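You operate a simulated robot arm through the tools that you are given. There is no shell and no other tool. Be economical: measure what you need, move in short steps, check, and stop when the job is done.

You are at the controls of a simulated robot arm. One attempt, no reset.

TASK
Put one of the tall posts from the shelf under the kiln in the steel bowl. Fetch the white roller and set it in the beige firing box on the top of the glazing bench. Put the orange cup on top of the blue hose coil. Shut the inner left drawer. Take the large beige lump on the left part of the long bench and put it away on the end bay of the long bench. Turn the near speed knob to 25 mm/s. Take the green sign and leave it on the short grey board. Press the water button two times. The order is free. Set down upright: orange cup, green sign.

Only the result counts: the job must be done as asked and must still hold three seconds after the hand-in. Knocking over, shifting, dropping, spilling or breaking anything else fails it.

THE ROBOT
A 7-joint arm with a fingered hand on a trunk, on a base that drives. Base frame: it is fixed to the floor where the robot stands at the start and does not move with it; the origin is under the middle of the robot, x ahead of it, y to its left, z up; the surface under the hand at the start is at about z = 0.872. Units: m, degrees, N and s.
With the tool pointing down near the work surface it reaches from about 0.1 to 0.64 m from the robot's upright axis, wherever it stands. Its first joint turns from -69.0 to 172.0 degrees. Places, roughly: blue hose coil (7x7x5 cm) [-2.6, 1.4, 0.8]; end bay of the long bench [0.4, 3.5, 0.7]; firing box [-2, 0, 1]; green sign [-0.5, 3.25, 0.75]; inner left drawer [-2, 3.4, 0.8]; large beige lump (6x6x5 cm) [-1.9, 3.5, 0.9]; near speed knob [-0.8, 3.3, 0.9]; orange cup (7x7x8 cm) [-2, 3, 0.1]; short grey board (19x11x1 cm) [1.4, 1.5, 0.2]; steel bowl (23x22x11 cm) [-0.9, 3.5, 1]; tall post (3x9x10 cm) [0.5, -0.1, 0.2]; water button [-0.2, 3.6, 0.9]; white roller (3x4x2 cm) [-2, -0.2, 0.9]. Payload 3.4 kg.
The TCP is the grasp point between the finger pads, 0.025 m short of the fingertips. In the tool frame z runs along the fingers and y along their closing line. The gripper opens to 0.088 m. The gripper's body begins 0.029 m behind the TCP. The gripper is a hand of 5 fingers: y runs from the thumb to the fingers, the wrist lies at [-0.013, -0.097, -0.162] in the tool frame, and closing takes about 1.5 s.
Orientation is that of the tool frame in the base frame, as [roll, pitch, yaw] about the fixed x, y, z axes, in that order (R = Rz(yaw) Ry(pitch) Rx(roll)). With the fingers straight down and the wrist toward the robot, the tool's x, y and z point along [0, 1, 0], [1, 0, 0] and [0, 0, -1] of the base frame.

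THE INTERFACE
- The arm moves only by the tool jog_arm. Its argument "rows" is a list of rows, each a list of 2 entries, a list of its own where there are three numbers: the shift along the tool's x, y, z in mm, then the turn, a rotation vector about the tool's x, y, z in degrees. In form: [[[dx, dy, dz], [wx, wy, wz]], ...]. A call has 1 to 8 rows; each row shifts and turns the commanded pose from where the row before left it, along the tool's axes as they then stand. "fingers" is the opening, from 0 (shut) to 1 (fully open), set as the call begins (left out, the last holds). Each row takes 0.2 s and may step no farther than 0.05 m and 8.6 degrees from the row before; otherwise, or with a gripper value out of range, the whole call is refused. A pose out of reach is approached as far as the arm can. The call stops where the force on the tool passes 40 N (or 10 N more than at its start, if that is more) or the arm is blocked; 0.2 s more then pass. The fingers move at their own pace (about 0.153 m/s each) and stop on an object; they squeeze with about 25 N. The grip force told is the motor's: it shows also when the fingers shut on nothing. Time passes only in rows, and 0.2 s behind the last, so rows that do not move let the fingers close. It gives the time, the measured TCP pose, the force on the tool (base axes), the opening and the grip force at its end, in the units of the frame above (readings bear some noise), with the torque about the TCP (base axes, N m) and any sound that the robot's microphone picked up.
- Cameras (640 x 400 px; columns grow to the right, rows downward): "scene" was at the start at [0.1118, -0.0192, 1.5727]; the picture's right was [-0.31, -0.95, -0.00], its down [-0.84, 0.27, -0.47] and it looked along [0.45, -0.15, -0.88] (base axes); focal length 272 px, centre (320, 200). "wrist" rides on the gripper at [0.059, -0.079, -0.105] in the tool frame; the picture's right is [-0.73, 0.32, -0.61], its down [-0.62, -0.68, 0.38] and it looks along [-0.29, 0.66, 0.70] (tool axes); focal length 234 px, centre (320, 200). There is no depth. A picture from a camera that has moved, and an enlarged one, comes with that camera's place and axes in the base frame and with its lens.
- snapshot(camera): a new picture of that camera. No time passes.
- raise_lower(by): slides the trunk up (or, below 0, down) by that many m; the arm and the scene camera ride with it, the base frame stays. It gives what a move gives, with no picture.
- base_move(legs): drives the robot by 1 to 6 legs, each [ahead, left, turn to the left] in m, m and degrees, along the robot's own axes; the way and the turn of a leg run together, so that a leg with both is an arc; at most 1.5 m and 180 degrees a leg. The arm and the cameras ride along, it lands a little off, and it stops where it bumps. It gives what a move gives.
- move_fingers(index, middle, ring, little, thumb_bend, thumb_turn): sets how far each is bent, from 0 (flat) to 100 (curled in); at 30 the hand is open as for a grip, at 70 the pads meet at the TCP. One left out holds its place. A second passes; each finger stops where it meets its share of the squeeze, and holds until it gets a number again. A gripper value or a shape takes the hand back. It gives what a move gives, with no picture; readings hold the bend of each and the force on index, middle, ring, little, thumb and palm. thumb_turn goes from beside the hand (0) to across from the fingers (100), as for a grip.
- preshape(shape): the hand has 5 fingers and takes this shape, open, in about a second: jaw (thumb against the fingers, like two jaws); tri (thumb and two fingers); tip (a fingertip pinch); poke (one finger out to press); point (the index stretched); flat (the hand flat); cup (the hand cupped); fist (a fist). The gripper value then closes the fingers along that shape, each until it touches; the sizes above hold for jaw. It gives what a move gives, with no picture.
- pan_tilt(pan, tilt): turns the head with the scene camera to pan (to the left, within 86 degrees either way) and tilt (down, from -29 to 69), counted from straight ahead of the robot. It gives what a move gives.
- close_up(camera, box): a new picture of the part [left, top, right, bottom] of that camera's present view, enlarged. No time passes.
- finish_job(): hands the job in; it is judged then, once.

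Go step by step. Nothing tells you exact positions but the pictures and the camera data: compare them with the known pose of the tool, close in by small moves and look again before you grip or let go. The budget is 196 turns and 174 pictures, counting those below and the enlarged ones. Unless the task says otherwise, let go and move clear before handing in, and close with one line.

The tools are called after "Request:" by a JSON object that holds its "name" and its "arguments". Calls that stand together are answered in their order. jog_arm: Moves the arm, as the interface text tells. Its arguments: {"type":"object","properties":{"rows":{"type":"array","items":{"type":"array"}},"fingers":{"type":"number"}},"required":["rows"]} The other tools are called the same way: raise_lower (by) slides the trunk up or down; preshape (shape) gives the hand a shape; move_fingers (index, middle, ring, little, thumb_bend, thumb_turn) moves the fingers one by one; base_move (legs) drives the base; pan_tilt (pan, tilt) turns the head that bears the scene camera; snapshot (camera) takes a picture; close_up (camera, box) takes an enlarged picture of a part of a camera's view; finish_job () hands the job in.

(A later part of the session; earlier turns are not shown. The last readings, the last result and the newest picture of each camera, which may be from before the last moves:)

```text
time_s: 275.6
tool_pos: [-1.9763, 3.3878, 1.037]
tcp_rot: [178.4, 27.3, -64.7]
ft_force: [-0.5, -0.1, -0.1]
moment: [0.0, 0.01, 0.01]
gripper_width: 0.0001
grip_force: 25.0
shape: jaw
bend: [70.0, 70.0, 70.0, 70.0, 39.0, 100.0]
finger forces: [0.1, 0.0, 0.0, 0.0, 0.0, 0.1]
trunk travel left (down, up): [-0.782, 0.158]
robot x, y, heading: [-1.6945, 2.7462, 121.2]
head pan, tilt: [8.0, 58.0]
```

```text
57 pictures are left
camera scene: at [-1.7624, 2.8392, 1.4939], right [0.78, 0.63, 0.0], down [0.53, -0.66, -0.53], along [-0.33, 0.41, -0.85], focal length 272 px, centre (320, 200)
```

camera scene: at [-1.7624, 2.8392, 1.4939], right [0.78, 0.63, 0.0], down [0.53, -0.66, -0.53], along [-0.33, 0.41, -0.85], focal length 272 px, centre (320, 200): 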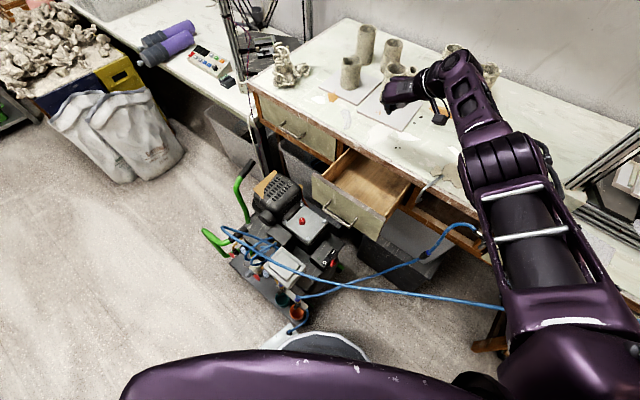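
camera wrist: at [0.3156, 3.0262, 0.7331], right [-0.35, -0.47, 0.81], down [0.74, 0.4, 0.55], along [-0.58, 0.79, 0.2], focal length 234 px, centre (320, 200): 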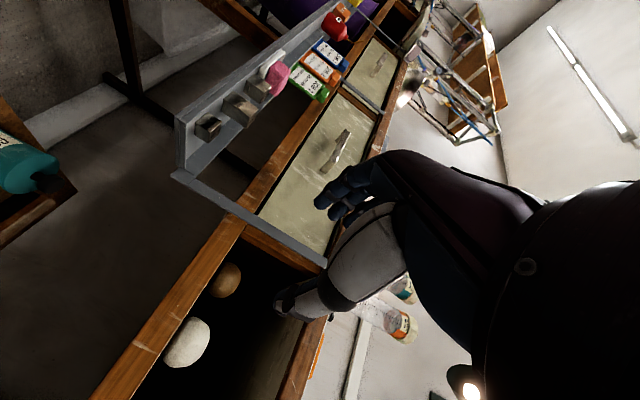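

From here the drawer front is at about (−1.97, 3.20, 0.8) with its handle in the middle. I'll pull the hand back in front of it, above the cart, then come down.

Request:
{"name": "jog_arm", "arguments": {"rows": [[[36.8, 19.1, -18.4], [0, 0, 0]], [[36.8, 19.1, -18.4], [0, 0, 0]], [[36.8, 19.1, -18.4], [0, 0, 0]], [[36.8, 19.1, -18.4], [0, 0, 0]], [[36.8, 19.1, -18.4], [0, 0, 0]], [[36.8, 19.1, -18.4], [0, 0, 0]], [[36.8, 19.1, -18.4], [0, 0, 0]], [[0, 0, 0], [0, 0, 0]]]}}

Request:
{"name": "raise_lower", "arguments": {"by": -0.1}}

Request:
{"name": "snapshot", "arguments": {"camera": "scene"}}

```text
time_s: 277.4
tool_pos: [-1.9674, 3.0718, 1.0372]
tcp_rot: [178.4, 27.2, -64.7]
ft_force: [0.1, -0.3, 0.2]
moment: [0.0, -0.02, 0.0]
gripper_width: 0.0002
grip_force: 24.8
shape: jaw
bend: [70.0, 70.0, 70.0, 70.0, 39.0, 100.0]
finger forces: [0.1, 0.0, 0.0, 0.1, 0.1, 0.0]
trunk travel left (down, up): [-0.782, 0.158]
robot x, y, heading: [-1.6947, 2.7375, 121.1]
head pan, tilt: [8.0, 58.0]
```

```text
time_s: 278.7
tool_pos: [-1.9678, 3.0732, 0.9363]
tcp_rot: [178.4, 27.2, -64.7]
ft_force: [-0.1, -0.2, 1.0]
moment: [-0.02, -0.03, -0.01]
gripper_width: 0.0
grip_force: 24.8
shape: jaw
bend: [70.0, 70.0, 70.0, 70.0, 39.0, 100.0]
finger forces: [0.0, 0.0, 0.1, 0.0, 0.0, 0.1]
trunk travel left (down, up): [-0.682, 0.258]
robot x, y, heading: [-1.6951, 2.743, 121.1]
head pan, tilt: [8.0, 58.0]
```

```text
56 pictures are left
camera scene: at [-1.7625, 2.8391, 1.3939], right [0.78, 0.63, 0.0], down [0.53, -0.66, -0.53], along [-0.33, 0.41, -0.85], focal length 272 px, centre (320, 200)
```

scene: 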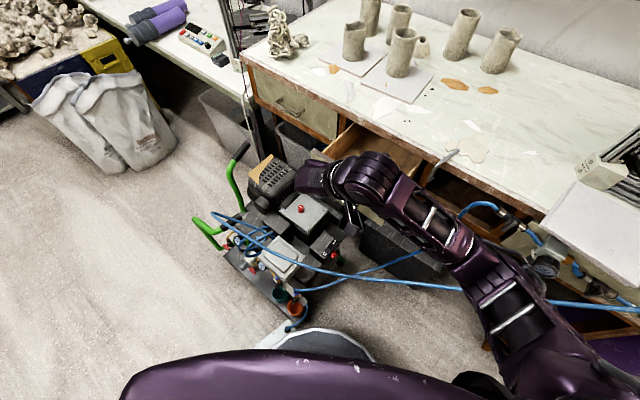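

The arm is above the hose. I'll lower the fist by jog only to handle height.

Request:
{"name": "jog_arm", "arguments": {"rows": [[[17.8, -1, 34.4], [0, 0, 0]], [[17.8, -1, 34.4], [0, 0, 0]], [[17.8, -1, 34.4], [0, 0, 0]], [[17.8, -1, 34.4], [0, 0, 0]], [[0, 0, 0], [0, 0, 0]]]}}

Request:
{"name": "close_up", "arguments": {"camera": "scene", "box": [200, 100, 520, 320]}}

```text
time_s: 279.9
tool_pos: [-1.968, 3.0746, 0.7814]
tcp_rot: [178.4, 27.3, -64.6]
ft_force: [-0.4, 0.7, 0.3]
moment: [-0.02, -0.02, -0.04]
gripper_width: 0.0
grip_force: 25.2
shape: jaw
bend: [70.0, 70.0, 70.0, 70.0, 39.0, 100.0]
finger forces: [0.1, 0.0, 0.1, 0.1, 0.1, 0.1]
trunk travel left (down, up): [-0.682, 0.258]
robot x, y, heading: [-1.6933, 2.7377, 120.8]
head pan, tilt: [8.0, 58.0]
```

```text
1.82 times, centred on (360, 210) of scene
camera zoom: at [-1.7624, 2.8392, 1.3939], right [0.78, 0.63, 0.0], down [0.53, -0.66, -0.53], along [-0.33, 0.41, -0.85], focal length 495 px, centre (247, 182)
```

zoom: 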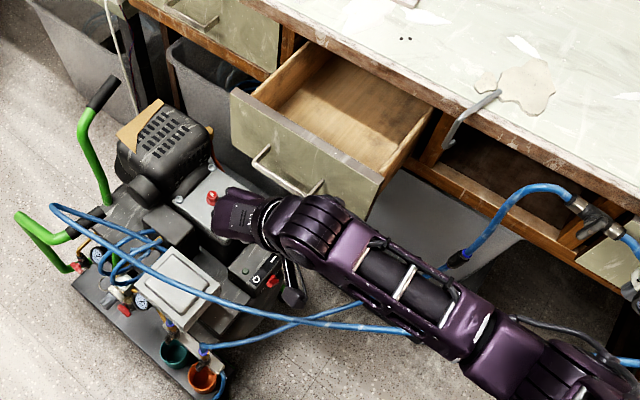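

The fist is in front of the handle, clear of the cart's red switch. I'll push in +y.

Request:
{"name": "jog_arm", "arguments": {"rows": [[[-20, -11, 10], [0, 0, 0]], [[-20, -11, 10], [0, 0, 0]], [[-20, -11, 10], [0, 0, 0]], [[-20, -11, 10], [0, 0, 0]], [[-20, -11, 10], [0, 0, 0]], [[-20, -11, 10], [0, 0, 0]], [[0, 0, 0], [0, 0, 0]]]}}

Request:
{"name": "close_up", "arguments": {"camera": "scene", "box": [200, 100, 520, 320]}}

```text
time_s: 281.5
tool_pos: [-1.9672, 3.2216, 0.7797]
tcp_rot: [178.4, 27.2, -64.8]
ft_force: [0.5, -0.4, 0.1]
moment: [-0.02, 0.0, 0.0]
gripper_width: 0.0
grip_force: 25.1
shape: jaw
bend: [70.0, 70.0, 70.0, 70.0, 39.0, 100.0]
finger forces: [0.0, 0.0, 0.0, 0.0, 0.1, 0.0]
trunk travel left (down, up): [-0.682, 0.258]
robot x, y, heading: [-1.6907, 2.7417, 120.9]
head pan, tilt: [8.0, 58.0]
```

```text
1.82 times, centred on (360, 210) of scene
camera zoom: at [-1.7624, 2.839, 1.3939], right [0.78, 0.63, 0.0], down [0.53, -0.66, -0.53], along [-0.33, 0.41, -0.85], focal length 495 px, centre (247, 182)
```

zoom: 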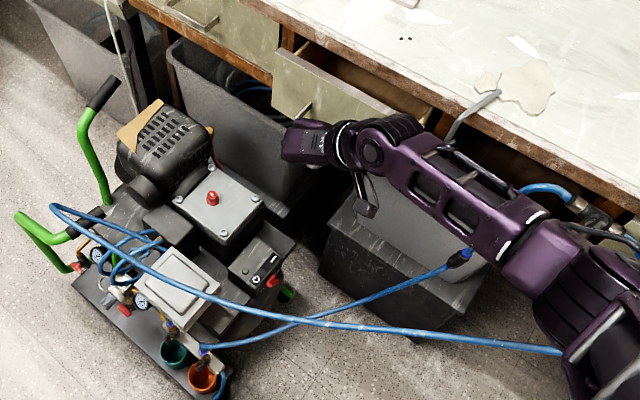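

The drawer is sliding in freely. I'll keep pushing.

Request:
{"name": "jog_arm", "arguments": {"rows": [[[-20, -11, 10], [0, 0, 0]], [[-20, -11, 10], [0, 0, 0]], [[-16, -8.8, 8], [0, 0, 0]], [[-16, -8.8, 8], [0, 0, 0]], [[0, 0, 0], [0, 0, 0]]]}}

Request:
{"name": "close_up", "arguments": {"camera": "scene", "box": [200, 100, 520, 320]}}

```text
time_s: 282.7
tool_pos: [-1.9668, 3.3051, 0.7836]
tcp_rot: [178.4, 27.2, -64.4]
ft_force: [2.6, -29.8, -0.9]
moment: [0.36, 0.04, 0.52]
gripper_width: 0.0005
grip_force: 24.8
shape: jaw
bend: [70.0, 70.0, 71.0, 71.0, 40.0, 100.0]
finger forces: [0.0, 0.0, 13.1, 24.0, 0.0, 0.0]
trunk travel left (down, up): [-0.682, 0.258]
robot x, y, heading: [-1.6965, 2.7397, 120.9]
head pan, tilt: [8.0, 58.0]
```

```text
1.82 times, centred on (360, 210) of scene
camera zoom: at [-1.7612, 2.8322, 1.3944], right [0.78, 0.63, 0.0], down [0.53, -0.66, -0.53], along [-0.33, 0.42, -0.85], focal length 495 px, centre (247, 182)
```

zoom: 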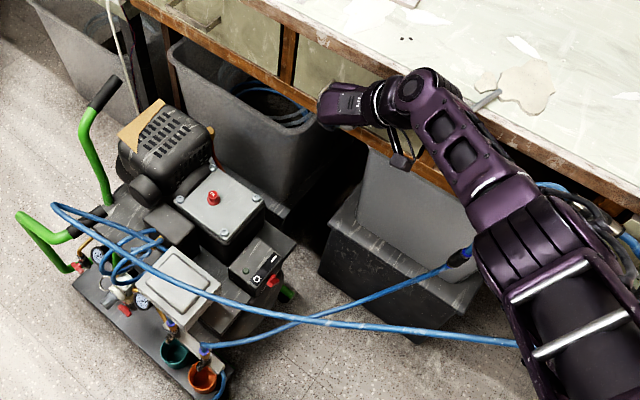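

30 N of resistance: the drawer is shut. I'll pull back up and zoom in on the drawer and the orange cup.

Request:
{"name": "jog_arm", "arguments": {"rows": [[[30, 17, -15], [0, 0, 0]], [[30, 17, -15], [0, 0, 0]], [[-17.8, 1, -34.4], [0, 0, 0]], [[-17.8, 1, -34.4], [0, 0, 0]], [[-17.8, 1, -34.4], [0, 0, 0]], [[-17.8, 1, -34.4], [0, 0, 0]], [[0, 0, 0], [0, 0, 0]]]}}

Request:
{"name": "raise_lower", "arguments": {"by": 0.1}}

Request:
{"name": "base_move", "arguments": {"legs": [[-0.25, 0, 0]]}}

Request:
{"name": "snapshot", "arguments": {"camera": "scene"}}

Request:
{"name": "close_up", "arguments": {"camera": "scene", "box": [220, 170, 360, 270]}}

```text
time_s: 284.3
tool_pos: [-1.9695, 3.2385, 0.9375]
tcp_rot: [178.4, 27.2, -64.7]
ft_force: [-0.6, 0.0, 0.8]
moment: [0.01, -0.02, 0.0]
gripper_width: 0.0
grip_force: 24.9
shape: jaw
bend: [70.0, 70.0, 70.0, 70.0, 40.0, 100.0]
finger forces: [0.0, 0.1, 0.0, 0.0, 0.1, 0.0]
trunk travel left (down, up): [-0.682, 0.258]
robot x, y, heading: [-1.698, 2.7415, 120.9]
head pan, tilt: [8.0, 58.0]
```

```text
time_s: 285.6
tool_pos: [-1.9696, 3.2394, 1.0373]
tcp_rot: [178.5, 27.2, -64.6]
ft_force: [-0.4, -1.0, 0.1]
moment: [-0.01, 0.01, 0.01]
gripper_width: 0.0001
grip_force: 25.1
shape: jaw
bend: [70.0, 70.0, 70.0, 70.0, 40.0, 100.0]
finger forces: [0.0, 0.0, 0.0, 0.0, 0.1, 0.1]
trunk travel left (down, up): [-0.782, 0.158]
robot x, y, heading: [-1.6921, 2.741, 120.8]
head pan, tilt: [8.0, 58.0]
```

```text
time_s: 287.4
tool_pos: [-1.8391, 3.0228, 1.0374]
tcp_rot: [178.4, 27.2, -64.8]
ft_force: [0.1, 0.8, 0.1]
moment: [0.02, -0.01, 0.05]
gripper_width: 0.0
grip_force: 25.0
shape: jaw
bend: [70.0, 70.0, 70.0, 70.0, 40.0, 100.0]
finger forces: [0.0, 0.1, 0.0, 0.0, 0.0, 0.0]
trunk travel left (down, up): [-0.782, 0.158]
robot x, y, heading: [-1.5617, 2.526, 121.1]
head pan, tilt: [8.0, 58.0]
```

```text
52 pictures are left
camera scene: at [-1.6328, 2.6238, 1.4938], right [0.78, 0.63, 0.0], down [0.53, -0.66, -0.53], along [-0.33, 0.41, -0.85], focal length 272 px, centre (320, 200)
```

scene: 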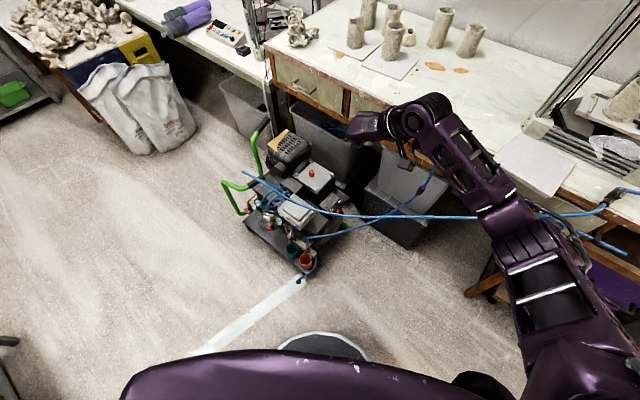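

```text
4.00 times, centred on (290, 220) of scene
camera zoom: at [-1.6328, 2.6238, 1.4938], right [0.78, 0.63, 0.0], down [0.53, -0.66, -0.53], along [-0.33, 0.41, -0.85], focal length 1088 px, centre (440, 120)
```

zoom: 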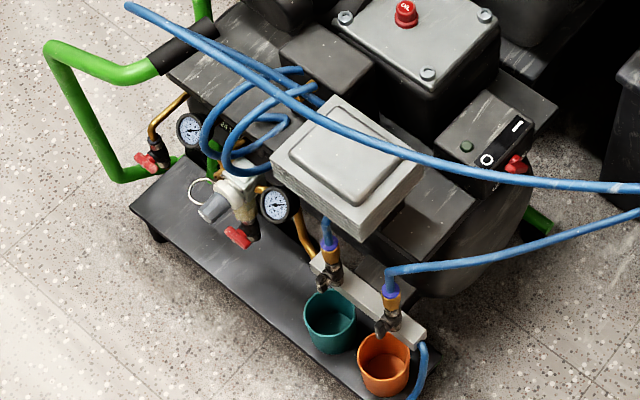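

The drawer is shut. The orange cup stands at about (−1.98, 2.945) on the cart's tray, under a drain valve with a hose beside it. I'll pinch its near rim, so I'm turning the hand to the natural pose, backing off and lowering the trunk.

Request:
{"name": "jog_arm", "arguments": {"rows": [[[0, 0, 0], [0, 0, 8.4]], [[0, 0, 0], [0, 0, 8.4]], [[0, 0, 0], [0, 0, 8.4]], [[0, 0, 0], [0, 0, 8.4]], [[0, 0, 0], [0, 0, 8.4]], [[0, 0, 0], [0, 0, 8.4]], [[0, 0, 0], [0, 0, 8.4]], [[0, 0, 0], [0, 0, 8.4]]]}}

Request:
{"name": "jog_arm", "arguments": {"rows": [[[0, 0, 0], [0, 0, 8.4]], [[0, 0, 0], [0, 0, 8.4]], [[0, 0, 0], [0, 0, 0]]]}}

Request:
{"name": "preshape", "arguments": {"shape": "tri"}}

Request:
{"name": "base_move", "arguments": {"legs": [[-0.27, 0, 4], [0, 0.12, 0]]}}

Request:
{"name": "raise_lower", "arguments": {"by": -0.4}}

Request:
{"name": "raise_lower", "arguments": {"by": -0.36}}

Request:
{"name": "snapshot", "arguments": {"camera": "scene"}}

Request:
{"name": "snapshot", "arguments": {"camera": "wrist"}}

```text
time_s: 289.2
tool_pos: [-1.8404, 3.022, 1.0387]
tcp_rot: [154.2, 8.8, -133.7]
ft_force: [-0.1, 0.4, -0.1]
moment: [0.01, 0.02, 0.04]
gripper_width: 0.0
grip_force: 25.1
shape: jaw
bend: [70.0, 70.0, 70.0, 70.0, 40.0, 100.0]
finger forces: [0.1, 0.0, 0.1, 0.0, 0.0, 0.0]
trunk travel left (down, up): [-0.782, 0.158]
robot x, y, heading: [-1.5645, 2.5276, 121.0]
head pan, tilt: [8.0, 58.0]
```

```text
time_s: 290.0
tool_pos: [-1.8391, 3.0235, 1.0374]
tcp_rot: [153.0, 1.3, -148.8]
ft_force: [-0.2, 1.0, 0.7]
moment: [-0.01, 0.0, 0.02]
gripper_width: 0.0002
grip_force: 24.9
shape: jaw
bend: [70.0, 70.0, 70.0, 70.0, 41.0, 100.0]
finger forces: [0.0, 0.0, 0.0, 0.0, 0.1, 0.1]
trunk travel left (down, up): [-0.782, 0.158]
robot x, y, heading: [-1.5652, 2.5266, 121.3]
head pan, tilt: [8.0, 58.0]
```

```text
time_s: 290.9
tool_pos: [-1.8399, 3.0252, 1.0385]
tcp_rot: [152.8, 1.4, -148.6]
ft_force: [0.3, 0.3, 0.1]
moment: [0.03, -0.01, 0.01]
gripper_width: 0.0877
grip_force: 0.1
shape: tri
bend: [30.0, 30.0, 99.0, 99.0, 30.0, 98.0]
finger forces: [0.1, 0.1, 0.0, 0.0, 0.0, 0.0]
trunk travel left (down, up): [-0.782, 0.158]
robot x, y, heading: [-1.5656, 2.5234, 121.1]
head pan, tilt: [8.0, 58.0]
```

```text
time_s: 293.7
tool_pos: [-1.8253, 2.7127, 1.0381]
tcp_rot: [152.9, 1.3, -144.7]
ft_force: [-0.5, 0.4, 0.0]
moment: [0.01, 0.0, 0.0]
gripper_width: 0.0878
grip_force: 0.1
shape: tri
bend: [30.0, 30.0, 99.0, 99.0, 30.0, 98.0]
finger forces: [0.1, 0.1, 0.1, 0.1, 0.0, 0.0]
trunk travel left (down, up): [-0.782, 0.158]
robot x, y, heading: [-1.5172, 2.2358, 124.9]
head pan, tilt: [8.0, 58.0]
```

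```text
time_s: 297.5
tool_pos: [-1.8264, 2.7125, 0.6385]
tcp_rot: [152.8, 1.3, -144.7]
ft_force: [0.3, -0.1, -0.2]
moment: [-0.02, 0.0, 0.0]
gripper_width: 0.0877
grip_force: 0.0
shape: tri
bend: [30.0, 30.0, 99.0, 99.0, 30.0, 98.0]
finger forces: [0.1, 0.0, 0.0, 0.0, 0.0, 0.0]
trunk travel left (down, up): [-0.382, 0.558]
robot x, y, heading: [-1.5179, 2.2333, 124.9]
head pan, tilt: [8.0, 58.0]
```

```text
time_s: 301.0
tool_pos: [-1.8254, 2.7083, 0.3369]
tcp_rot: [149.2, 2.4, -144.9]
ft_force: [0.1, -1.0, 0.3]
moment: [0.01, -0.03, 0.04]
gripper_width: 0.0875
grip_force: 0.1
shape: tri
bend: [30.0, 30.0, 99.0, 99.0, 30.0, 98.0]
finger forces: [0.0, 0.0, 0.0, 0.1, 0.1, 0.0]
trunk travel left (down, up): [-0.022, 0.918]
robot x, y, heading: [-1.5149, 2.2321, 124.9]
head pan, tilt: [8.0, 58.0]
```

```text
50 pictures are left
camera scene: at [-1.5826, 2.2975, 0.7623], right [0.73, 0.68, 0.02], down [0.57, -0.6, -0.57], along [-0.37, 0.43, -0.82], focal length 272 px, centre (320, 200)
```

scene: 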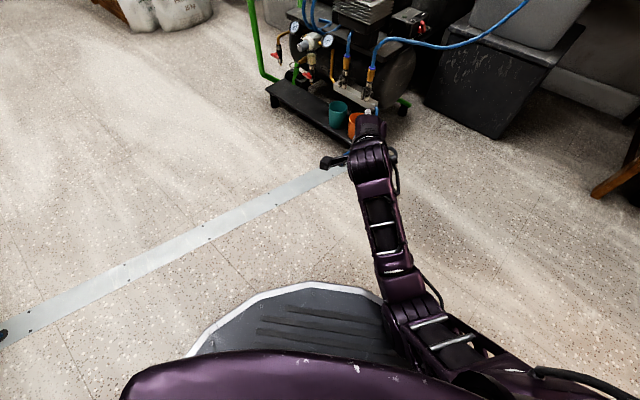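

```text
49 pictures are left
camera wrist: at [-1.8059, 2.5743, 0.3846], right [0.59, 0.37, 0.72], down [0.76, 0.06, -0.65], along [-0.28, 0.93, -0.25], focal length 234 px, centre (320, 200)
```

wrist: 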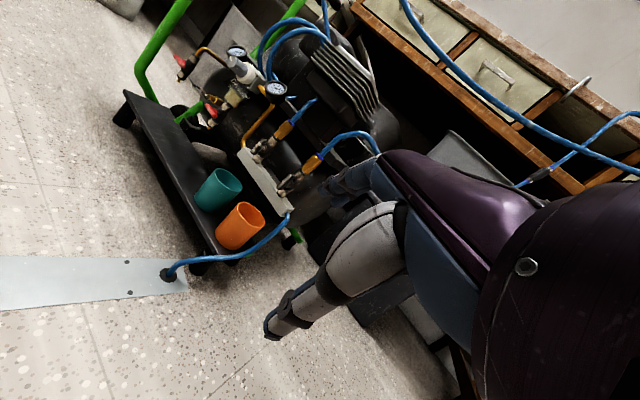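

The arm seems to be leaning on its own base at this trunk height. I'll raise the trunk a bit, extend and lower by arm instead.

Request:
{"name": "raise_lower", "arguments": {"by": 0.08}}

Request:
{"name": "jog_arm", "arguments": {"rows": [[[0, 26, 22], [0, 0, 0]], [[0, 20, 36], [0, 0, 0]], [[0, 0, 40], [0, 0, 0]], [[0, -15, 40], [0, 0, 0]], [[0, 0, 0], [0, 0, 0]]], "fingers": 0.5}}

Request:
{"name": "snapshot", "arguments": {"camera": "scene"}}

```text
time_s: 302.2
tool_pos: [-1.8282, 2.7124, 0.3568]
tcp_rot: [152.8, 1.3, -144.7]
ft_force: [0.1, -0.8, -0.2]
moment: [0.01, 0.02, 0.02]
gripper_width: 0.0876
grip_force: 0.1
shape: tri
bend: [30.0, 30.0, 99.0, 99.0, 30.0, 98.0]
finger forces: [0.1, 0.0, 0.0, 0.0, 0.0, 0.0]
trunk travel left (down, up): [-0.102, 0.838]
robot x, y, heading: [-1.5205, 2.2315, 124.9]
head pan, tilt: [8.0, 58.0]
```

```text
time_s: 303.4
tool_pos: [-1.8777, 2.7896, 0.2493]
tcp_rot: [152.8, 1.3, -144.7]
ft_force: [0.7, 0.3, -0.4]
moment: [-0.03, 0.01, -0.02]
gripper_width: 0.0442
grip_force: 0.0
shape: tri
bend: [74.0, 44.0, 99.0, 99.0, 69.0, 100.0]
finger forces: [0.0, 0.0, 0.0, 0.0, 0.0, 0.1]
trunk travel left (down, up): [-0.102, 0.838]
robot x, y, heading: [-1.5168, 2.2318, 124.9]
head pan, tilt: [8.0, 58.0]
```

```text
48 pictures are left
camera scene: at [-1.5921, 2.3273, 0.8139], right [0.73, 0.68, 0.0], down [0.58, -0.62, -0.53], along [-0.36, 0.39, -0.85], focal length 272 px, centre (320, 200)
```

scene: 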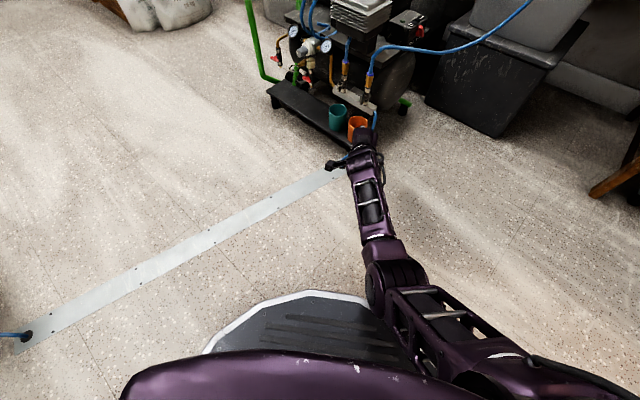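

That works. Now I'll drive 12 cm ahead and look with the wrist camera.

Request:
{"name": "base_move", "arguments": {"legs": [[0.12, 0.005, 0]]}}

Request:
{"name": "snapshot", "arguments": {"camera": "wrist"}}

Request:
{"name": "close_up", "arguments": {"camera": "scene", "box": [270, 100, 430, 200]}}

```text
time_s: 304.6
tool_pos: [-1.951, 2.8835, 0.2493]
tcp_rot: [152.8, 1.3, -144.7]
ft_force: [-0.2, -0.3, -0.3]
moment: [0.0, 0.05, -0.02]
gripper_width: 0.0443
grip_force: 0.1
shape: tri
bend: [74.0, 44.0, 99.0, 99.0, 69.0, 100.0]
finger forces: [0.1, 0.0, 0.0, 0.0, 0.1, 0.1]
trunk travel left (down, up): [-0.102, 0.838]
robot x, y, heading: [-1.5905, 2.3278, 124.7]
head pan, tilt: [8.0, 58.0]
```

```text
47 pictures are left
camera wrist: at [-1.9316, 2.7523, 0.3063], right [0.57, 0.42, 0.7], down [0.77, 0.02, -0.64], along [-0.28, 0.91, -0.31], focal length 234 px, centre (320, 200)
```

wrist: 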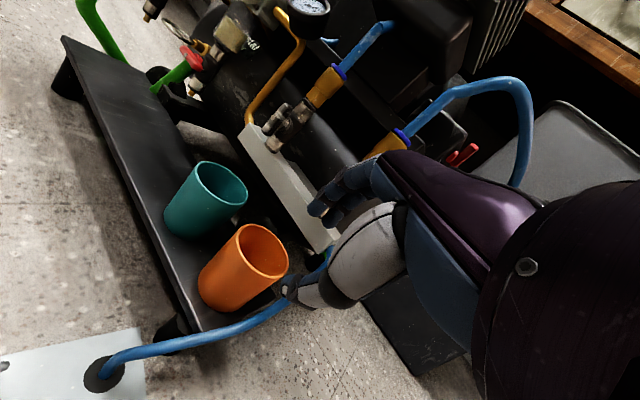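

```text
4.00 times, centred on (350, 150) of scene
camera zoom: at [-1.6643, 2.4221, 0.8139], right [0.73, 0.68, 0.0], down [0.58, -0.62, -0.53], along [-0.36, 0.39, -0.85], focal length 1088 px, centre (200, 400)
```

zoom: 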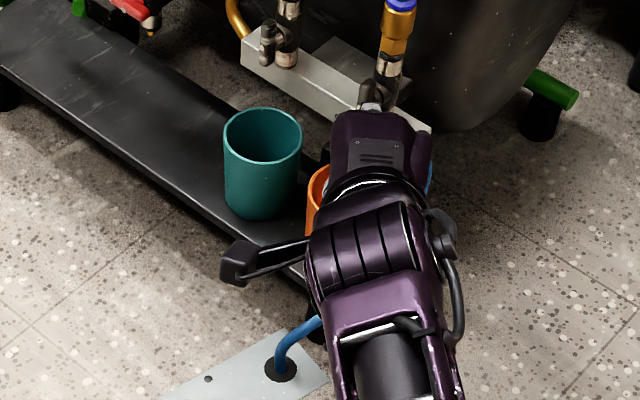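

Cup rim centre is about (−1.996, 2.959, 0.147). I'll position the pinch over its near wall, halfway down, and check.

Request:
{"name": "jog_arm", "arguments": {"rows": [[[-3.6, 24, 12.3], [0, 0, 0]], [[-3.6, 24, 12.3], [0, 0, 0]], [[0.5, -11, 22], [0, 0, 0]], [[0.5, -11, 22], [0, 0, 0]], [[0, 0, 0], [0, 0, 0]]]}}

Request:
{"name": "snapshot", "arguments": {"camera": "wrist"}}

```text
time_s: 305.2
tool_pos: [-1.9728, 2.9268, 0.2487]
tcp_rot: [153.0, 1.2, -144.8]
ft_force: [22.1, -28.2, 13.1]
moment: [0.38, 0.44, -0.19]
gripper_width: 0.0357
grip_force: 0.1
shape: tri
bend: [76.0, 54.0, 99.0, 99.0, 69.0, 100.0]
finger forces: [22.2, 24.3, 0.0, 0.0, 0.1, 0.0]
out of reach, approached as far as the arm can: row 3
trunk travel left (down, up): [-0.102, 0.838]
robot x, y, heading: [-1.5909, 2.3271, 125.1]
head pan, tilt: [8.0, 58.0]
stopped in row 3: the force on the tool passed its limit at 50 N (the readings are from after the stop); the commanded pose is now the measured one
```

```text
45 pictures are left
camera wrist: at [-1.9545, 2.795, 0.3054], right [0.58, 0.42, 0.7], down [0.77, 0.01, -0.64], along [-0.28, 0.91, -0.31], focal length 234 px, centre (320, 200)
```

wrist: 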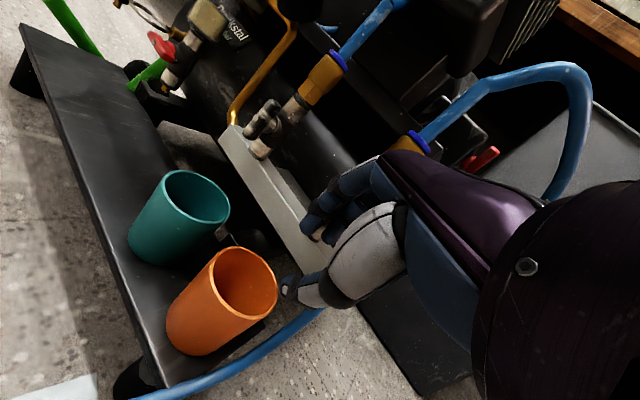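

The fingers touched the drain valve behind the cup. I'll back off 1 cm, narrow the pinch, and go down lower before moving forward.

Request:
{"name": "jog_arm", "arguments": {"rows": [[[0, -9, -4.6], [0, 0, 0]], [[0, 0, 0], [0, 0, 0]], [[0, 0, 0], [0, 0, 0]], [[0.6, -12, 23], [0, 0, 0]], [[0.6, -12, 23], [0, 0, 0]], [[0.6, -12, 23], [0, 0, 0]], [[0, 0, 0], [0, 0, 0]]], "fingers": 0.3}}

Request:
{"name": "snapshot", "arguments": {"camera": "wrist"}}

```text
time_s: 306.8
tool_pos: [-1.9554, 2.9206, 0.2017]
tcp_rot: [152.9, 1.3, -144.9]
ft_force: [0.2, -0.4, 0.7]
moment: [0.01, -0.05, -0.01]
gripper_width: 0.0264
grip_force: 0.1
shape: tri
bend: [74.0, 54.0, 99.0, 99.0, 74.0, 100.0]
finger forces: [0.0, 0.0, 0.0, 0.0, 0.0, 0.0]
out of reach, approached as far as the arm can: row 5, 6
trunk travel left (down, up): [-0.102, 0.838]
robot x, y, heading: [-1.5894, 2.3305, 124.9]
head pan, tilt: [8.0, 58.0]
```

```text
44 pictures are left
camera wrist: at [-1.9378, 2.7902, 0.2584], right [0.57, 0.42, 0.7], down [0.77, 0.01, -0.64], along [-0.28, 0.91, -0.31], focal length 234 px, centre (320, 200)
```

wrist: 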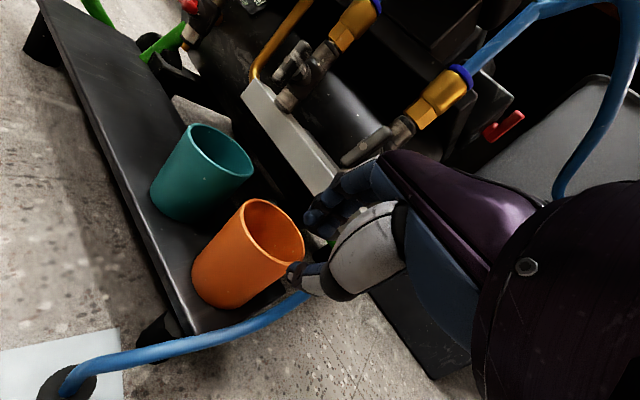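

The arm is at its reach limit. I'll retract it 8 cm, drive the base 8 cm closer, then continue down.

Request:
{"name": "jog_arm", "arguments": {"rows": [[[-0.5, -35.6, -18.4], [0, 0, 0]], [[-0.5, -35.6, -18.4], [0, 0, 0]], [[0, 0, 0], [0, 0, 0]]]}}

Request:
{"name": "base_move", "arguments": {"legs": [[0.08, 0.011, 0]]}}

Request:
{"name": "jog_arm", "arguments": {"rows": [[[0.4, -8, 15.6], [0, 0, 0]], [[0.4, -8, 15.6], [0, 0, 0]], [[0, 0, 0], [0, 0, 0]]]}}

Request:
{"name": "snapshot", "arguments": {"camera": "wrist"}}

```text
time_s: 307.6
tool_pos: [-1.9071, 2.862, 0.2037]
tcp_rot: [152.6, 1.9, -145.2]
ft_force: [0.1, -0.6, -1.2]
moment: [0.04, 0.02, -0.01]
gripper_width: 0.0265
grip_force: 0.0
shape: tri
bend: [74.0, 54.0, 99.0, 99.0, 74.0, 100.0]
finger forces: [0.0, 0.1, 0.0, 0.1, 0.0, 0.0]
trunk travel left (down, up): [-0.102, 0.838]
robot x, y, heading: [-1.5887, 2.3299, 124.9]
head pan, tilt: [8.0, 58.0]
```

```text
time_s: 308.7
tool_pos: [-1.9609, 2.92, 0.2017]
tcp_rot: [152.8, 1.9, -145.2]
ft_force: [-0.2, -0.3, 0.4]
moment: [-0.01, 0.02, 0.0]
gripper_width: 0.0263
grip_force: 0.0
shape: tri
bend: [74.0, 54.0, 99.0, 99.0, 74.0, 100.0]
finger forces: [0.1, 0.0, 0.0, 0.1, 0.1, 0.0]
trunk travel left (down, up): [-0.102, 0.838]
robot x, y, heading: [-1.6434, 2.386, 124.6]
head pan, tilt: [8.0, 58.0]
```

```text
time_s: 309.5
tool_pos: [-1.9425, 2.934, 0.1621]
tcp_rot: [152.7, 3.9, -146.0]
ft_force: [0.4, -3.5, 0.4]
moment: [0.13, 0.05, -0.01]
gripper_width: 0.0263
grip_force: 0.1
shape: tri
bend: [74.0, 55.0, 99.0, 99.0, 74.0, 100.0]
finger forces: [0.3, 3.6, 0.0, 0.0, 0.0, 0.0]
trunk travel left (down, up): [-0.102, 0.838]
robot x, y, heading: [-1.6438, 2.3861, 124.9]
head pan, tilt: [8.0, 58.0]
```

```text
43 pictures are left
camera wrist: at [-1.9288, 2.8019, 0.2165], right [0.56, 0.39, 0.73], down [0.79, 0.02, -0.61], along [-0.25, 0.92, -0.3], focal length 234 px, centre (320, 200)
```

wrist: 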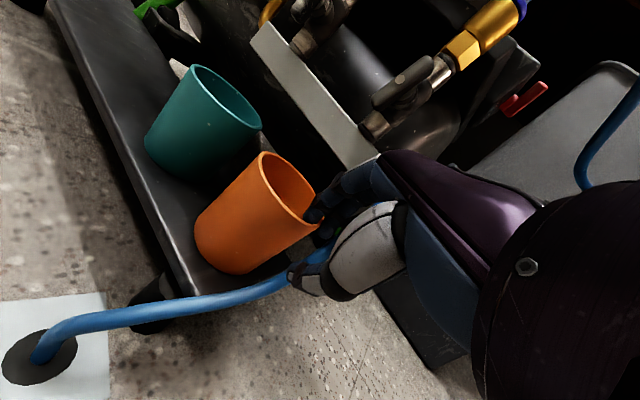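

The arm drifted at its joint limit. I'll undo that 35 mm descent and use the trunk for the height instead.

Request:
{"name": "jog_arm", "arguments": {"rows": [[[-0.4, 8, -15.6], [0, 0, 0]], [[-0.6, 10, -19], [0, 0, 0]], [[0, 0, 0], [0, 0, 0]]]}}

Request:
{"name": "raise_lower", "arguments": {"by": -0.032}}

Request:
{"name": "snapshot", "arguments": {"camera": "wrist"}}

```text
time_s: 310.3
tool_pos: [-1.9541, 2.9384, 0.2177]
tcp_rot: [151.1, 3.0, -146.0]
ft_force: [2.2, -5.3, 5.9]
moment: [0.19, 0.08, 0.0]
gripper_width: 0.0262
grip_force: 0.0
shape: tri
bend: [74.0, 56.0, 99.0, 99.0, 74.0, 100.0]
finger forces: [0.0, 8.3, 0.0, 0.0, 0.1, 0.1]
trunk travel left (down, up): [-0.102, 0.838]
robot x, y, heading: [-1.6403, 2.3878, 124.9]
head pan, tilt: [8.0, 58.0]
```

```text
time_s: 311.1
tool_pos: [-1.953, 2.9349, 0.1821]
tcp_rot: [151.7, 3.2, -145.8]
ft_force: [-1.8, -5.4, -1.2]
moment: [0.03, -0.03, 0.1]
gripper_width: 0.0254
grip_force: 0.0
shape: tri
bend: [74.0, 56.0, 99.0, 99.0, 74.0, 100.0]
finger forces: [0.1, 5.1, 0.0, 0.1, 0.0, 0.0]
trunk travel left (down, up): [-0.07, 0.87]
robot x, y, heading: [-1.647, 2.3859, 124.6]
head pan, tilt: [8.0, 58.0]
```

```text
42 pictures are left
camera wrist: at [-1.9374, 2.8028, 0.2327], right [0.57, 0.38, 0.73], down [0.78, 0.02, -0.62], along [-0.26, 0.92, -0.28], focal length 234 px, centre (320, 200)
```

wrist: 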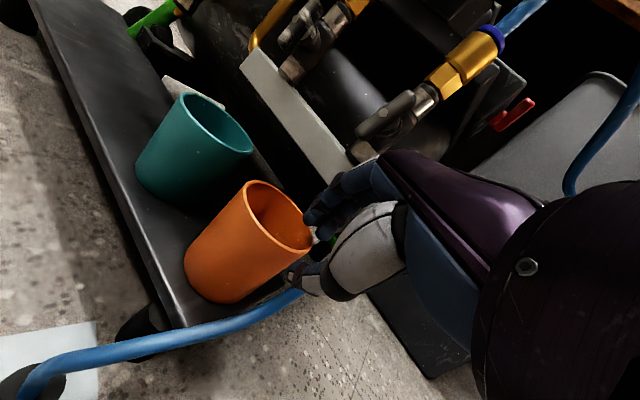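

The valve nozzle overhangs the cup, so the rim pinch is awkward. I'll back off and switch to a sideways body grasp from the front, with fingers on the left and thumb on the right.

Request:
{"name": "base_move", "arguments": {"legs": [[-0.25, 0, 0]]}}

Request:
{"name": "raise_lower", "arguments": {"by": 0.2}}

Request:
{"name": "jog_arm", "arguments": {"rows": [[[0, 0, 0], [0, 0, -8.4]], [[0, 0, 0], [0, 0, -8.4]], [[0, 0, 0], [0, 0, -8.4]], [[0, 0, 0], [0, 0, -8.4]], [[0, 0, 0], [0, 0, -8.4]], [[0, 0, 0], [0, 0, -8.4]], [[0, 0, 0], [0, 0, -8.4]], [[0, 0, 0], [0, 0, -8.4]]], "fingers": 1.0}}

Request:
{"name": "jog_arm", "arguments": {"rows": [[[0, 0, 0], [0, 0, -8.4]], [[0, 0, 0], [0, 0, -8.4]], [[0, 0, 0], [0, -8, 0]], [[0, 0, 0], [0, -8, 0]], [[0, 0, 0], [0, -8, 0]], [[0, 0, 0], [0, -8, 0]], [[0, 0, 0], [0, -6, 0]], [[0, 0, 0], [0, 0, 0]]]}}

Request:
{"name": "snapshot", "arguments": {"camera": "scene"}}

```text
time_s: 312.9
tool_pos: [-1.8081, 2.7312, 0.1761]
tcp_rot: [152.1, 3.4, -145.9]
ft_force: [-0.3, 0.1, 0.1]
moment: [0.0, 0.02, -0.03]
gripper_width: 0.0263
grip_force: 0.0
shape: tri
bend: [74.0, 54.0, 99.0, 99.0, 74.0, 100.0]
finger forces: [0.0, 0.1, 0.0, 0.1, 0.0, 0.0]
trunk travel left (down, up): [-0.07, 0.87]
robot x, y, heading: [-1.5032, 2.1848, 124.8]
head pan, tilt: [8.0, 58.0]
```

```text
time_s: 315.1
tool_pos: [-1.8052, 2.7307, 0.3756]
tcp_rot: [152.0, 3.5, -145.9]
ft_force: [-0.1, 0.3, -0.3]
moment: [0.0, 0.01, 0.0]
gripper_width: 0.027
grip_force: 0.0
shape: tri
bend: [74.0, 54.0, 99.0, 99.0, 74.0, 100.0]
finger forces: [0.1, 0.0, 0.0, 0.0, 0.1, 0.0]
trunk travel left (down, up): [-0.27, 0.67]
robot x, y, heading: [-1.5038, 2.1857, 124.9]
head pan, tilt: [8.0, 58.0]
```

```text
time_s: 316.9
tool_pos: [-1.8083, 2.7294, 0.376]
tcp_rot: [171.9, 27.0, -79.6]
ft_force: [0.8, 0.1, 0.3]
moment: [-0.01, 0.0, 0.04]
gripper_width: 0.0877
grip_force: 0.2
shape: tri
bend: [30.0, 30.0, 99.0, 99.0, 30.0, 98.0]
finger forces: [0.1, 0.1, 0.0, 0.0, 0.1, 0.0]
trunk travel left (down, up): [-0.27, 0.67]
robot x, y, heading: [-1.5017, 2.1869, 124.9]
head pan, tilt: [8.0, 58.0]
```

```text
time_s: 318.6
tool_pos: [-1.8073, 2.7296, 0.3764]
tcp_rot: [-178.6, 66.2, -59.9]
ft_force: [-0.3, 0.3, 0.7]
moment: [0.03, 0.03, -0.03]
gripper_width: 0.0881
grip_force: 0.0
shape: tri
bend: [30.0, 30.0, 99.0, 99.0, 30.0, 98.0]
finger forces: [0.1, 0.0, 0.1, 0.0, 0.1, 0.1]
trunk travel left (down, up): [-0.27, 0.67]
robot x, y, heading: [-1.5035, 2.1835, 124.8]
head pan, tilt: [8.0, 58.0]
```

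```text
41 pictures are left
camera scene: at [-1.577, 2.2774, 0.9819], right [0.73, 0.68, 0.0], down [0.58, -0.62, -0.53], along [-0.36, 0.39, -0.85], focal length 272 px, centre (320, 200)
```

scene: 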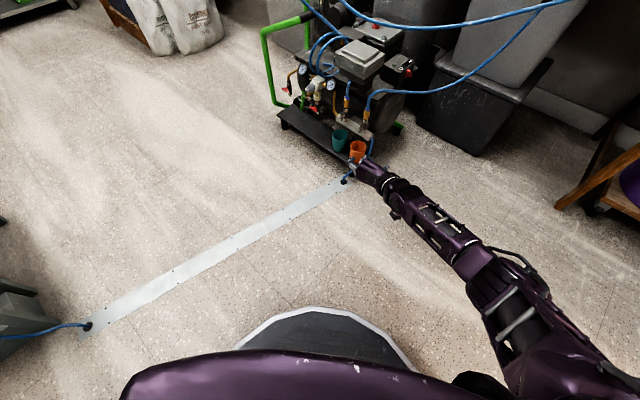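

Cup at (−2.0, 2.965). I'll turn to heading 113°, shift to line up in front of the cup without crossing the floor strip, yaw the hand and lower.

Request:
{"name": "base_move", "arguments": {"legs": [[0, 0, -12], [0.173, 0.238, 0]]}}

Request:
{"name": "jog_arm", "arguments": {"rows": [[[0, 0, 0], [3.7, 0, 1.6]], [[0, 0, 0], [3.7, 0, 1.6]], [[0, 0, 0], [0, 0, 0]]]}}

Request:
{"name": "raise_lower", "arguments": {"by": -0.2}}

Request:
{"name": "snapshot", "arguments": {"camera": "scene"}}

Request:
{"name": "snapshot", "arguments": {"camera": "wrist"}}

```text
time_s: 321.4
tool_pos: [-1.9712, 2.841, 0.3759]
tcp_rot: [-178.5, 66.1, -71.6]
ft_force: [-0.2, 0.1, -0.8]
moment: [0.0, 0.03, -0.03]
gripper_width: 0.0879
grip_force: 0.1
shape: tri
bend: [30.0, 30.0, 99.0, 99.0, 30.0, 98.0]
finger forces: [0.0, 0.1, 0.0, 0.0, 0.0, 0.0]
trunk travel left (down, up): [-0.27, 0.67]
robot x, y, heading: [-1.7832, 2.2459, 112.9]
head pan, tilt: [8.0, 58.0]
```

```text
time_s: 322.2
tool_pos: [-1.9712, 2.8442, 0.3759]
tcp_rot: [-178.6, 66.2, -79.7]
ft_force: [0.7, 0.4, 0.0]
moment: [0.01, 0.02, 0.0]
gripper_width: 0.0881
grip_force: 0.1
shape: tri
bend: [30.0, 30.0, 99.0, 99.0, 30.0, 98.0]
finger forces: [0.1, 0.1, 0.0, 0.1, 0.0, 0.0]
trunk travel left (down, up): [-0.27, 0.67]
robot x, y, heading: [-1.7818, 2.2472, 112.9]
head pan, tilt: [8.0, 58.0]
```

```text
time_s: 324.4
tool_pos: [-1.9723, 2.8437, 0.1769]
tcp_rot: [-178.4, 66.2, -79.6]
ft_force: [0.4, -0.2, 0.7]
moment: [0.02, 0.01, -0.03]
gripper_width: 0.0881
grip_force: 0.0
shape: tri
bend: [30.0, 30.0, 99.0, 99.0, 30.0, 98.0]
finger forces: [0.0, 0.0, 0.1, 0.0, 0.1, 0.0]
trunk travel left (down, up): [-0.07, 0.87]
robot x, y, heading: [-1.7804, 2.2474, 113.0]
head pan, tilt: [8.0, 58.0]
```

```text
40 pictures are left
camera scene: at [-1.8387, 2.353, 0.7819], right [0.86, 0.52, 0.0], down [0.44, -0.73, -0.53], along [-0.27, 0.45, -0.85], focal length 272 px, centre (320, 200)
```

scene: 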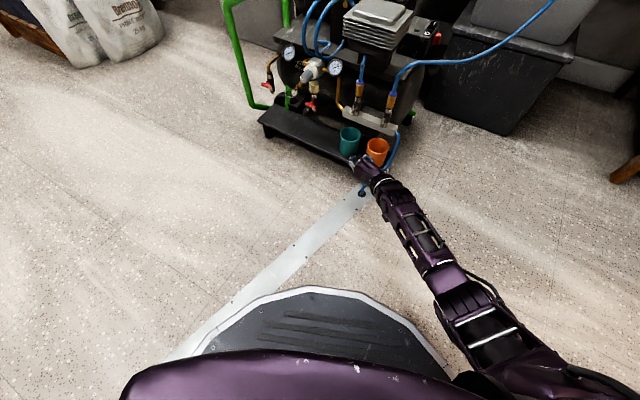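

```text
39 pictures are left
camera wrist: at [-1.876, 2.738, 0.1666], right [-0.29, -0.31, 0.91], down [0.57, 0.7, 0.42], along [-0.77, 0.64, -0.02], focal length 234 px, centre (320, 200)
```

wrist: 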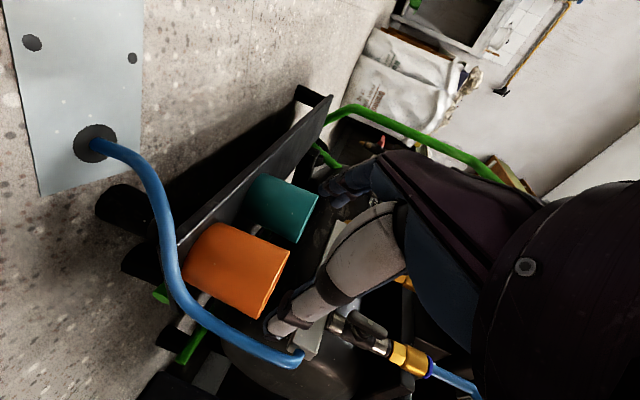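

Cup centre is (−1.993, 2.964, 0.117), straight along the fingers about 12 cm ahead. I'll narrow slightly to clear the hose and advance halfway.

Request:
{"name": "jog_arm", "arguments": {"rows": [[[2, 4, 25], [0, 0, 0]], [[2, 2, 25], [0, 0, 0]], [[1, 0, 25], [0, 0, 0]], [[0, 0, 0], [0, 0, 0]]], "fingers": 0.9}}

Request:
{"name": "snapshot", "arguments": {"camera": "wrist"}}

Request:
{"name": "close_up", "arguments": {"camera": "scene", "box": [310, 110, 450, 210]}}

```text
time_s: 325.4
tool_pos: [-1.9823, 2.9016, 0.1502]
tcp_rot: [-178.3, 66.3, -79.4]
ft_force: [-0.1, -0.1, 0.5]
moment: [0.02, 0.0, 0.0]
gripper_width: 0.0793
grip_force: 0.0
shape: tri
bend: [29.0, 32.0, 99.0, 99.0, 33.0, 98.0]
finger forces: [0.0, 0.1, 0.1, 0.1, 0.1, 0.1]
out of reach, approached as far as the arm can: row 3
trunk travel left (down, up): [-0.07, 0.87]
robot x, y, heading: [-1.7837, 2.2464, 113.0]
head pan, tilt: [8.0, 58.0]
```

```text
38 pictures are left
camera wrist: at [-1.8848, 2.7971, 0.1399], right [-0.29, -0.31, 0.91], down [0.57, 0.7, 0.42], along [-0.77, 0.64, -0.02], focal length 234 px, centre (320, 200)
```

wrist: 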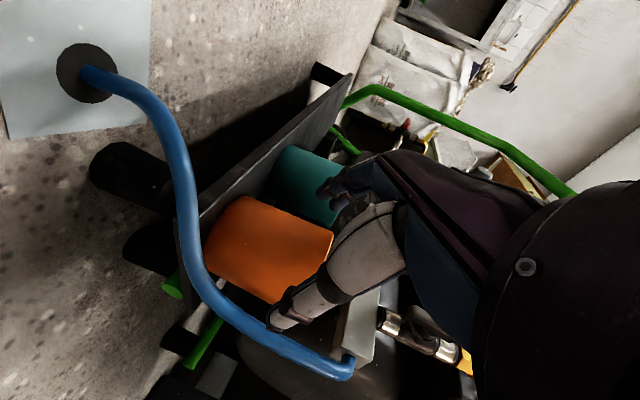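

```text
4.00 times, centred on (380, 160) of scene
camera zoom: at [-1.8386, 2.353, 0.7819], right [0.86, 0.52, 0.0], down [0.44, -0.73, -0.53], along [-0.27, 0.45, -0.85], focal length 1088 px, centre (80, 360)
```

zoom: 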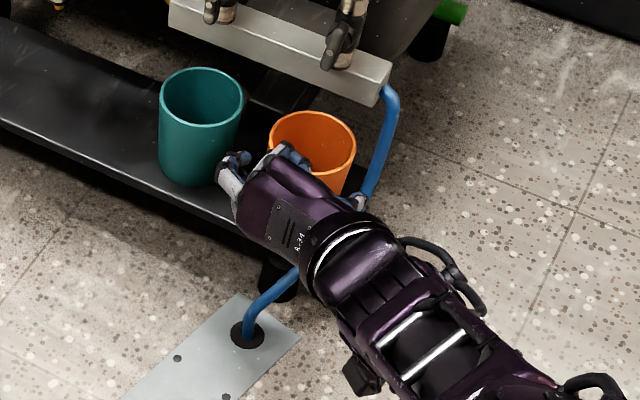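

The gap fits: fingers between the cups and the thumb just inside the hose. I'll lower 25 mm and roll the base ahead 36 mm.

Request:
{"name": "raise_lower", "arguments": {"by": -0.024}}

Request:
{"name": "base_move", "arguments": {"legs": [[0.034, -0.009, 0]]}}

Request:
{"name": "close_up", "arguments": {"camera": "scene", "box": [310, 110, 450, 210]}}

Request:
{"name": "snapshot", "arguments": {"camera": "wrist"}}

```text
time_s: 326.1
tool_pos: [-1.982, 2.9022, 0.1258]
tcp_rot: [-178.6, 66.2, -79.7]
ft_force: [0.5, -0.4, 0.1]
moment: [0.01, 0.02, -0.01]
gripper_width: 0.0791
grip_force: 0.0
shape: tri
bend: [29.0, 32.0, 99.0, 99.0, 33.0, 98.0]
finger forces: [0.1, 0.0, 0.1, 0.0, 0.0, 0.0]
trunk travel left (down, up): [-0.046, 0.894]
robot x, y, heading: [-1.7821, 2.2454, 113.0]
head pan, tilt: [8.0, 58.0]
```

```text
time_s: 326.9
tool_pos: [-1.987, 2.9355, 0.1248]
tcp_rot: [-178.6, 66.2, -79.7]
ft_force: [-0.9, -0.8, 0.6]
moment: [0.01, -0.02, 0.0]
gripper_width: 0.0793
grip_force: 0.1
shape: tri
bend: [29.0, 32.0, 99.0, 99.0, 33.0, 98.0]
finger forces: [0.1, 0.0, 0.0, 0.0, 0.0, 0.0]
trunk travel left (down, up): [-0.046, 0.894]
robot x, y, heading: [-1.7924, 2.2806, 112.7]
head pan, tilt: [8.0, 58.0]
```

```text
4.00 times, centred on (380, 160) of scene
camera zoom: at [-1.8436, 2.3873, 0.7579], right [0.86, 0.52, 0.0], down [0.44, -0.73, -0.53], along [-0.27, 0.45, -0.85], focal length 1088 px, centre (80, 360)
```

zoom: 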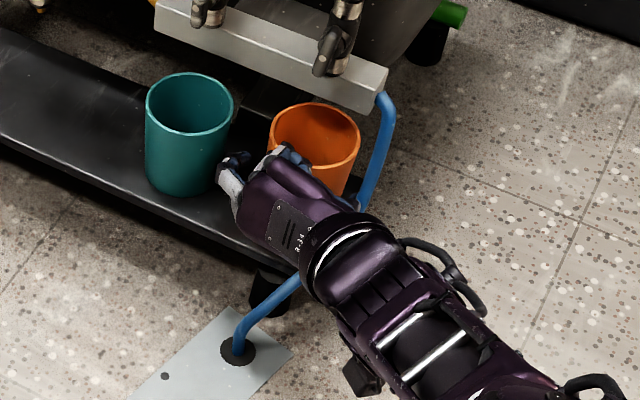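

```text
35 pictures are left
camera wrist: at [-1.8894, 2.8311, 0.1155], right [-0.29, -0.31, 0.91], down [0.57, 0.7, 0.42], along [-0.77, 0.64, -0.02], focal length 234 px, centre (320, 200)
```

wrist: 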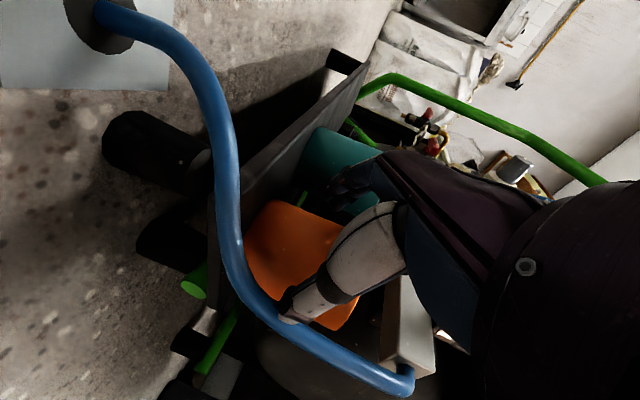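

I need about 15–18 mm more depth so the pads are at the cup's widest point.

Request:
{"name": "base_move", "arguments": {"legs": [[0.017, -0.006, 0]]}}

Request:
{"name": "jog_arm", "arguments": {"rows": [[[0, 0, 0], [0, 0, 0]], [[0, 0, 0], [0, 0, 0]], [[0, 0, 0], [0, 0, 0]], [[0, 0, 0], [0, 0, 0]], [[0, 0, 0], [0, 0, 0]]], "fingers": 0.4}}

Request:
{"name": "close_up", "arguments": {"camera": "scene", "box": [310, 110, 450, 210]}}

```text
time_s: 327.7
tool_pos: [-1.9866, 2.9545, 0.125]
tcp_rot: [-178.4, 66.2, -79.5]
ft_force: [-0.4, 0.4, -0.3]
moment: [-0.01, 0.02, 0.05]
gripper_width: 0.0796
grip_force: 0.1
shape: tri
bend: [29.0, 32.0, 99.0, 99.0, 33.0, 98.0]
finger forces: [0.1, 0.0, 0.0, 0.0, 0.0, 0.0]
trunk travel left (down, up): [-0.046, 0.894]
robot x, y, heading: [-1.7899, 2.3019, 113.0]
head pan, tilt: [8.0, 58.0]
```

```text
time_s: 328.9
tool_pos: [-1.9863, 2.9551, 0.1262]
tcp_rot: [-178.5, 66.2, -79.6]
ft_force: [0.5, -0.3, 0.7]
moment: [0.04, -0.02, 0.0]
gripper_width: 0.0029
grip_force: 25.1
shape: tri
bend: [70.0, 72.0, 100.0, 100.0, 77.0, 100.0]
finger forces: [0.1, 0.0, 0.0, 0.0, 0.0, 0.0]
trunk travel left (down, up): [-0.046, 0.894]
robot x, y, heading: [-1.7913, 2.299, 113.2]
head pan, tilt: [8.0, 58.0]
```

```text
4.00 times, centred on (380, 160) of scene
camera zoom: at [-1.8446, 2.4051, 0.7579], right [0.86, 0.52, 0.0], down [0.44, -0.73, -0.53], along [-0.27, 0.45, -0.85], focal length 1088 px, centre (80, 360)
```

zoom: 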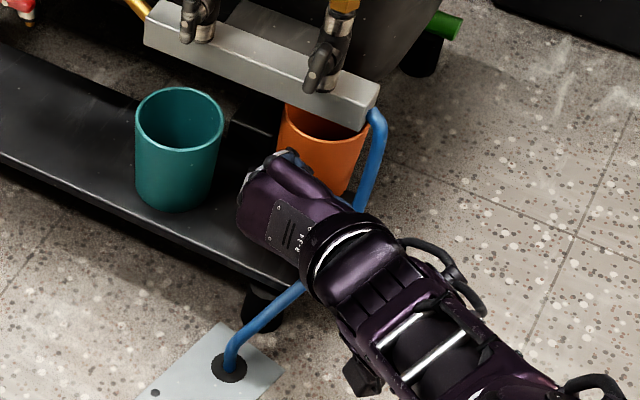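

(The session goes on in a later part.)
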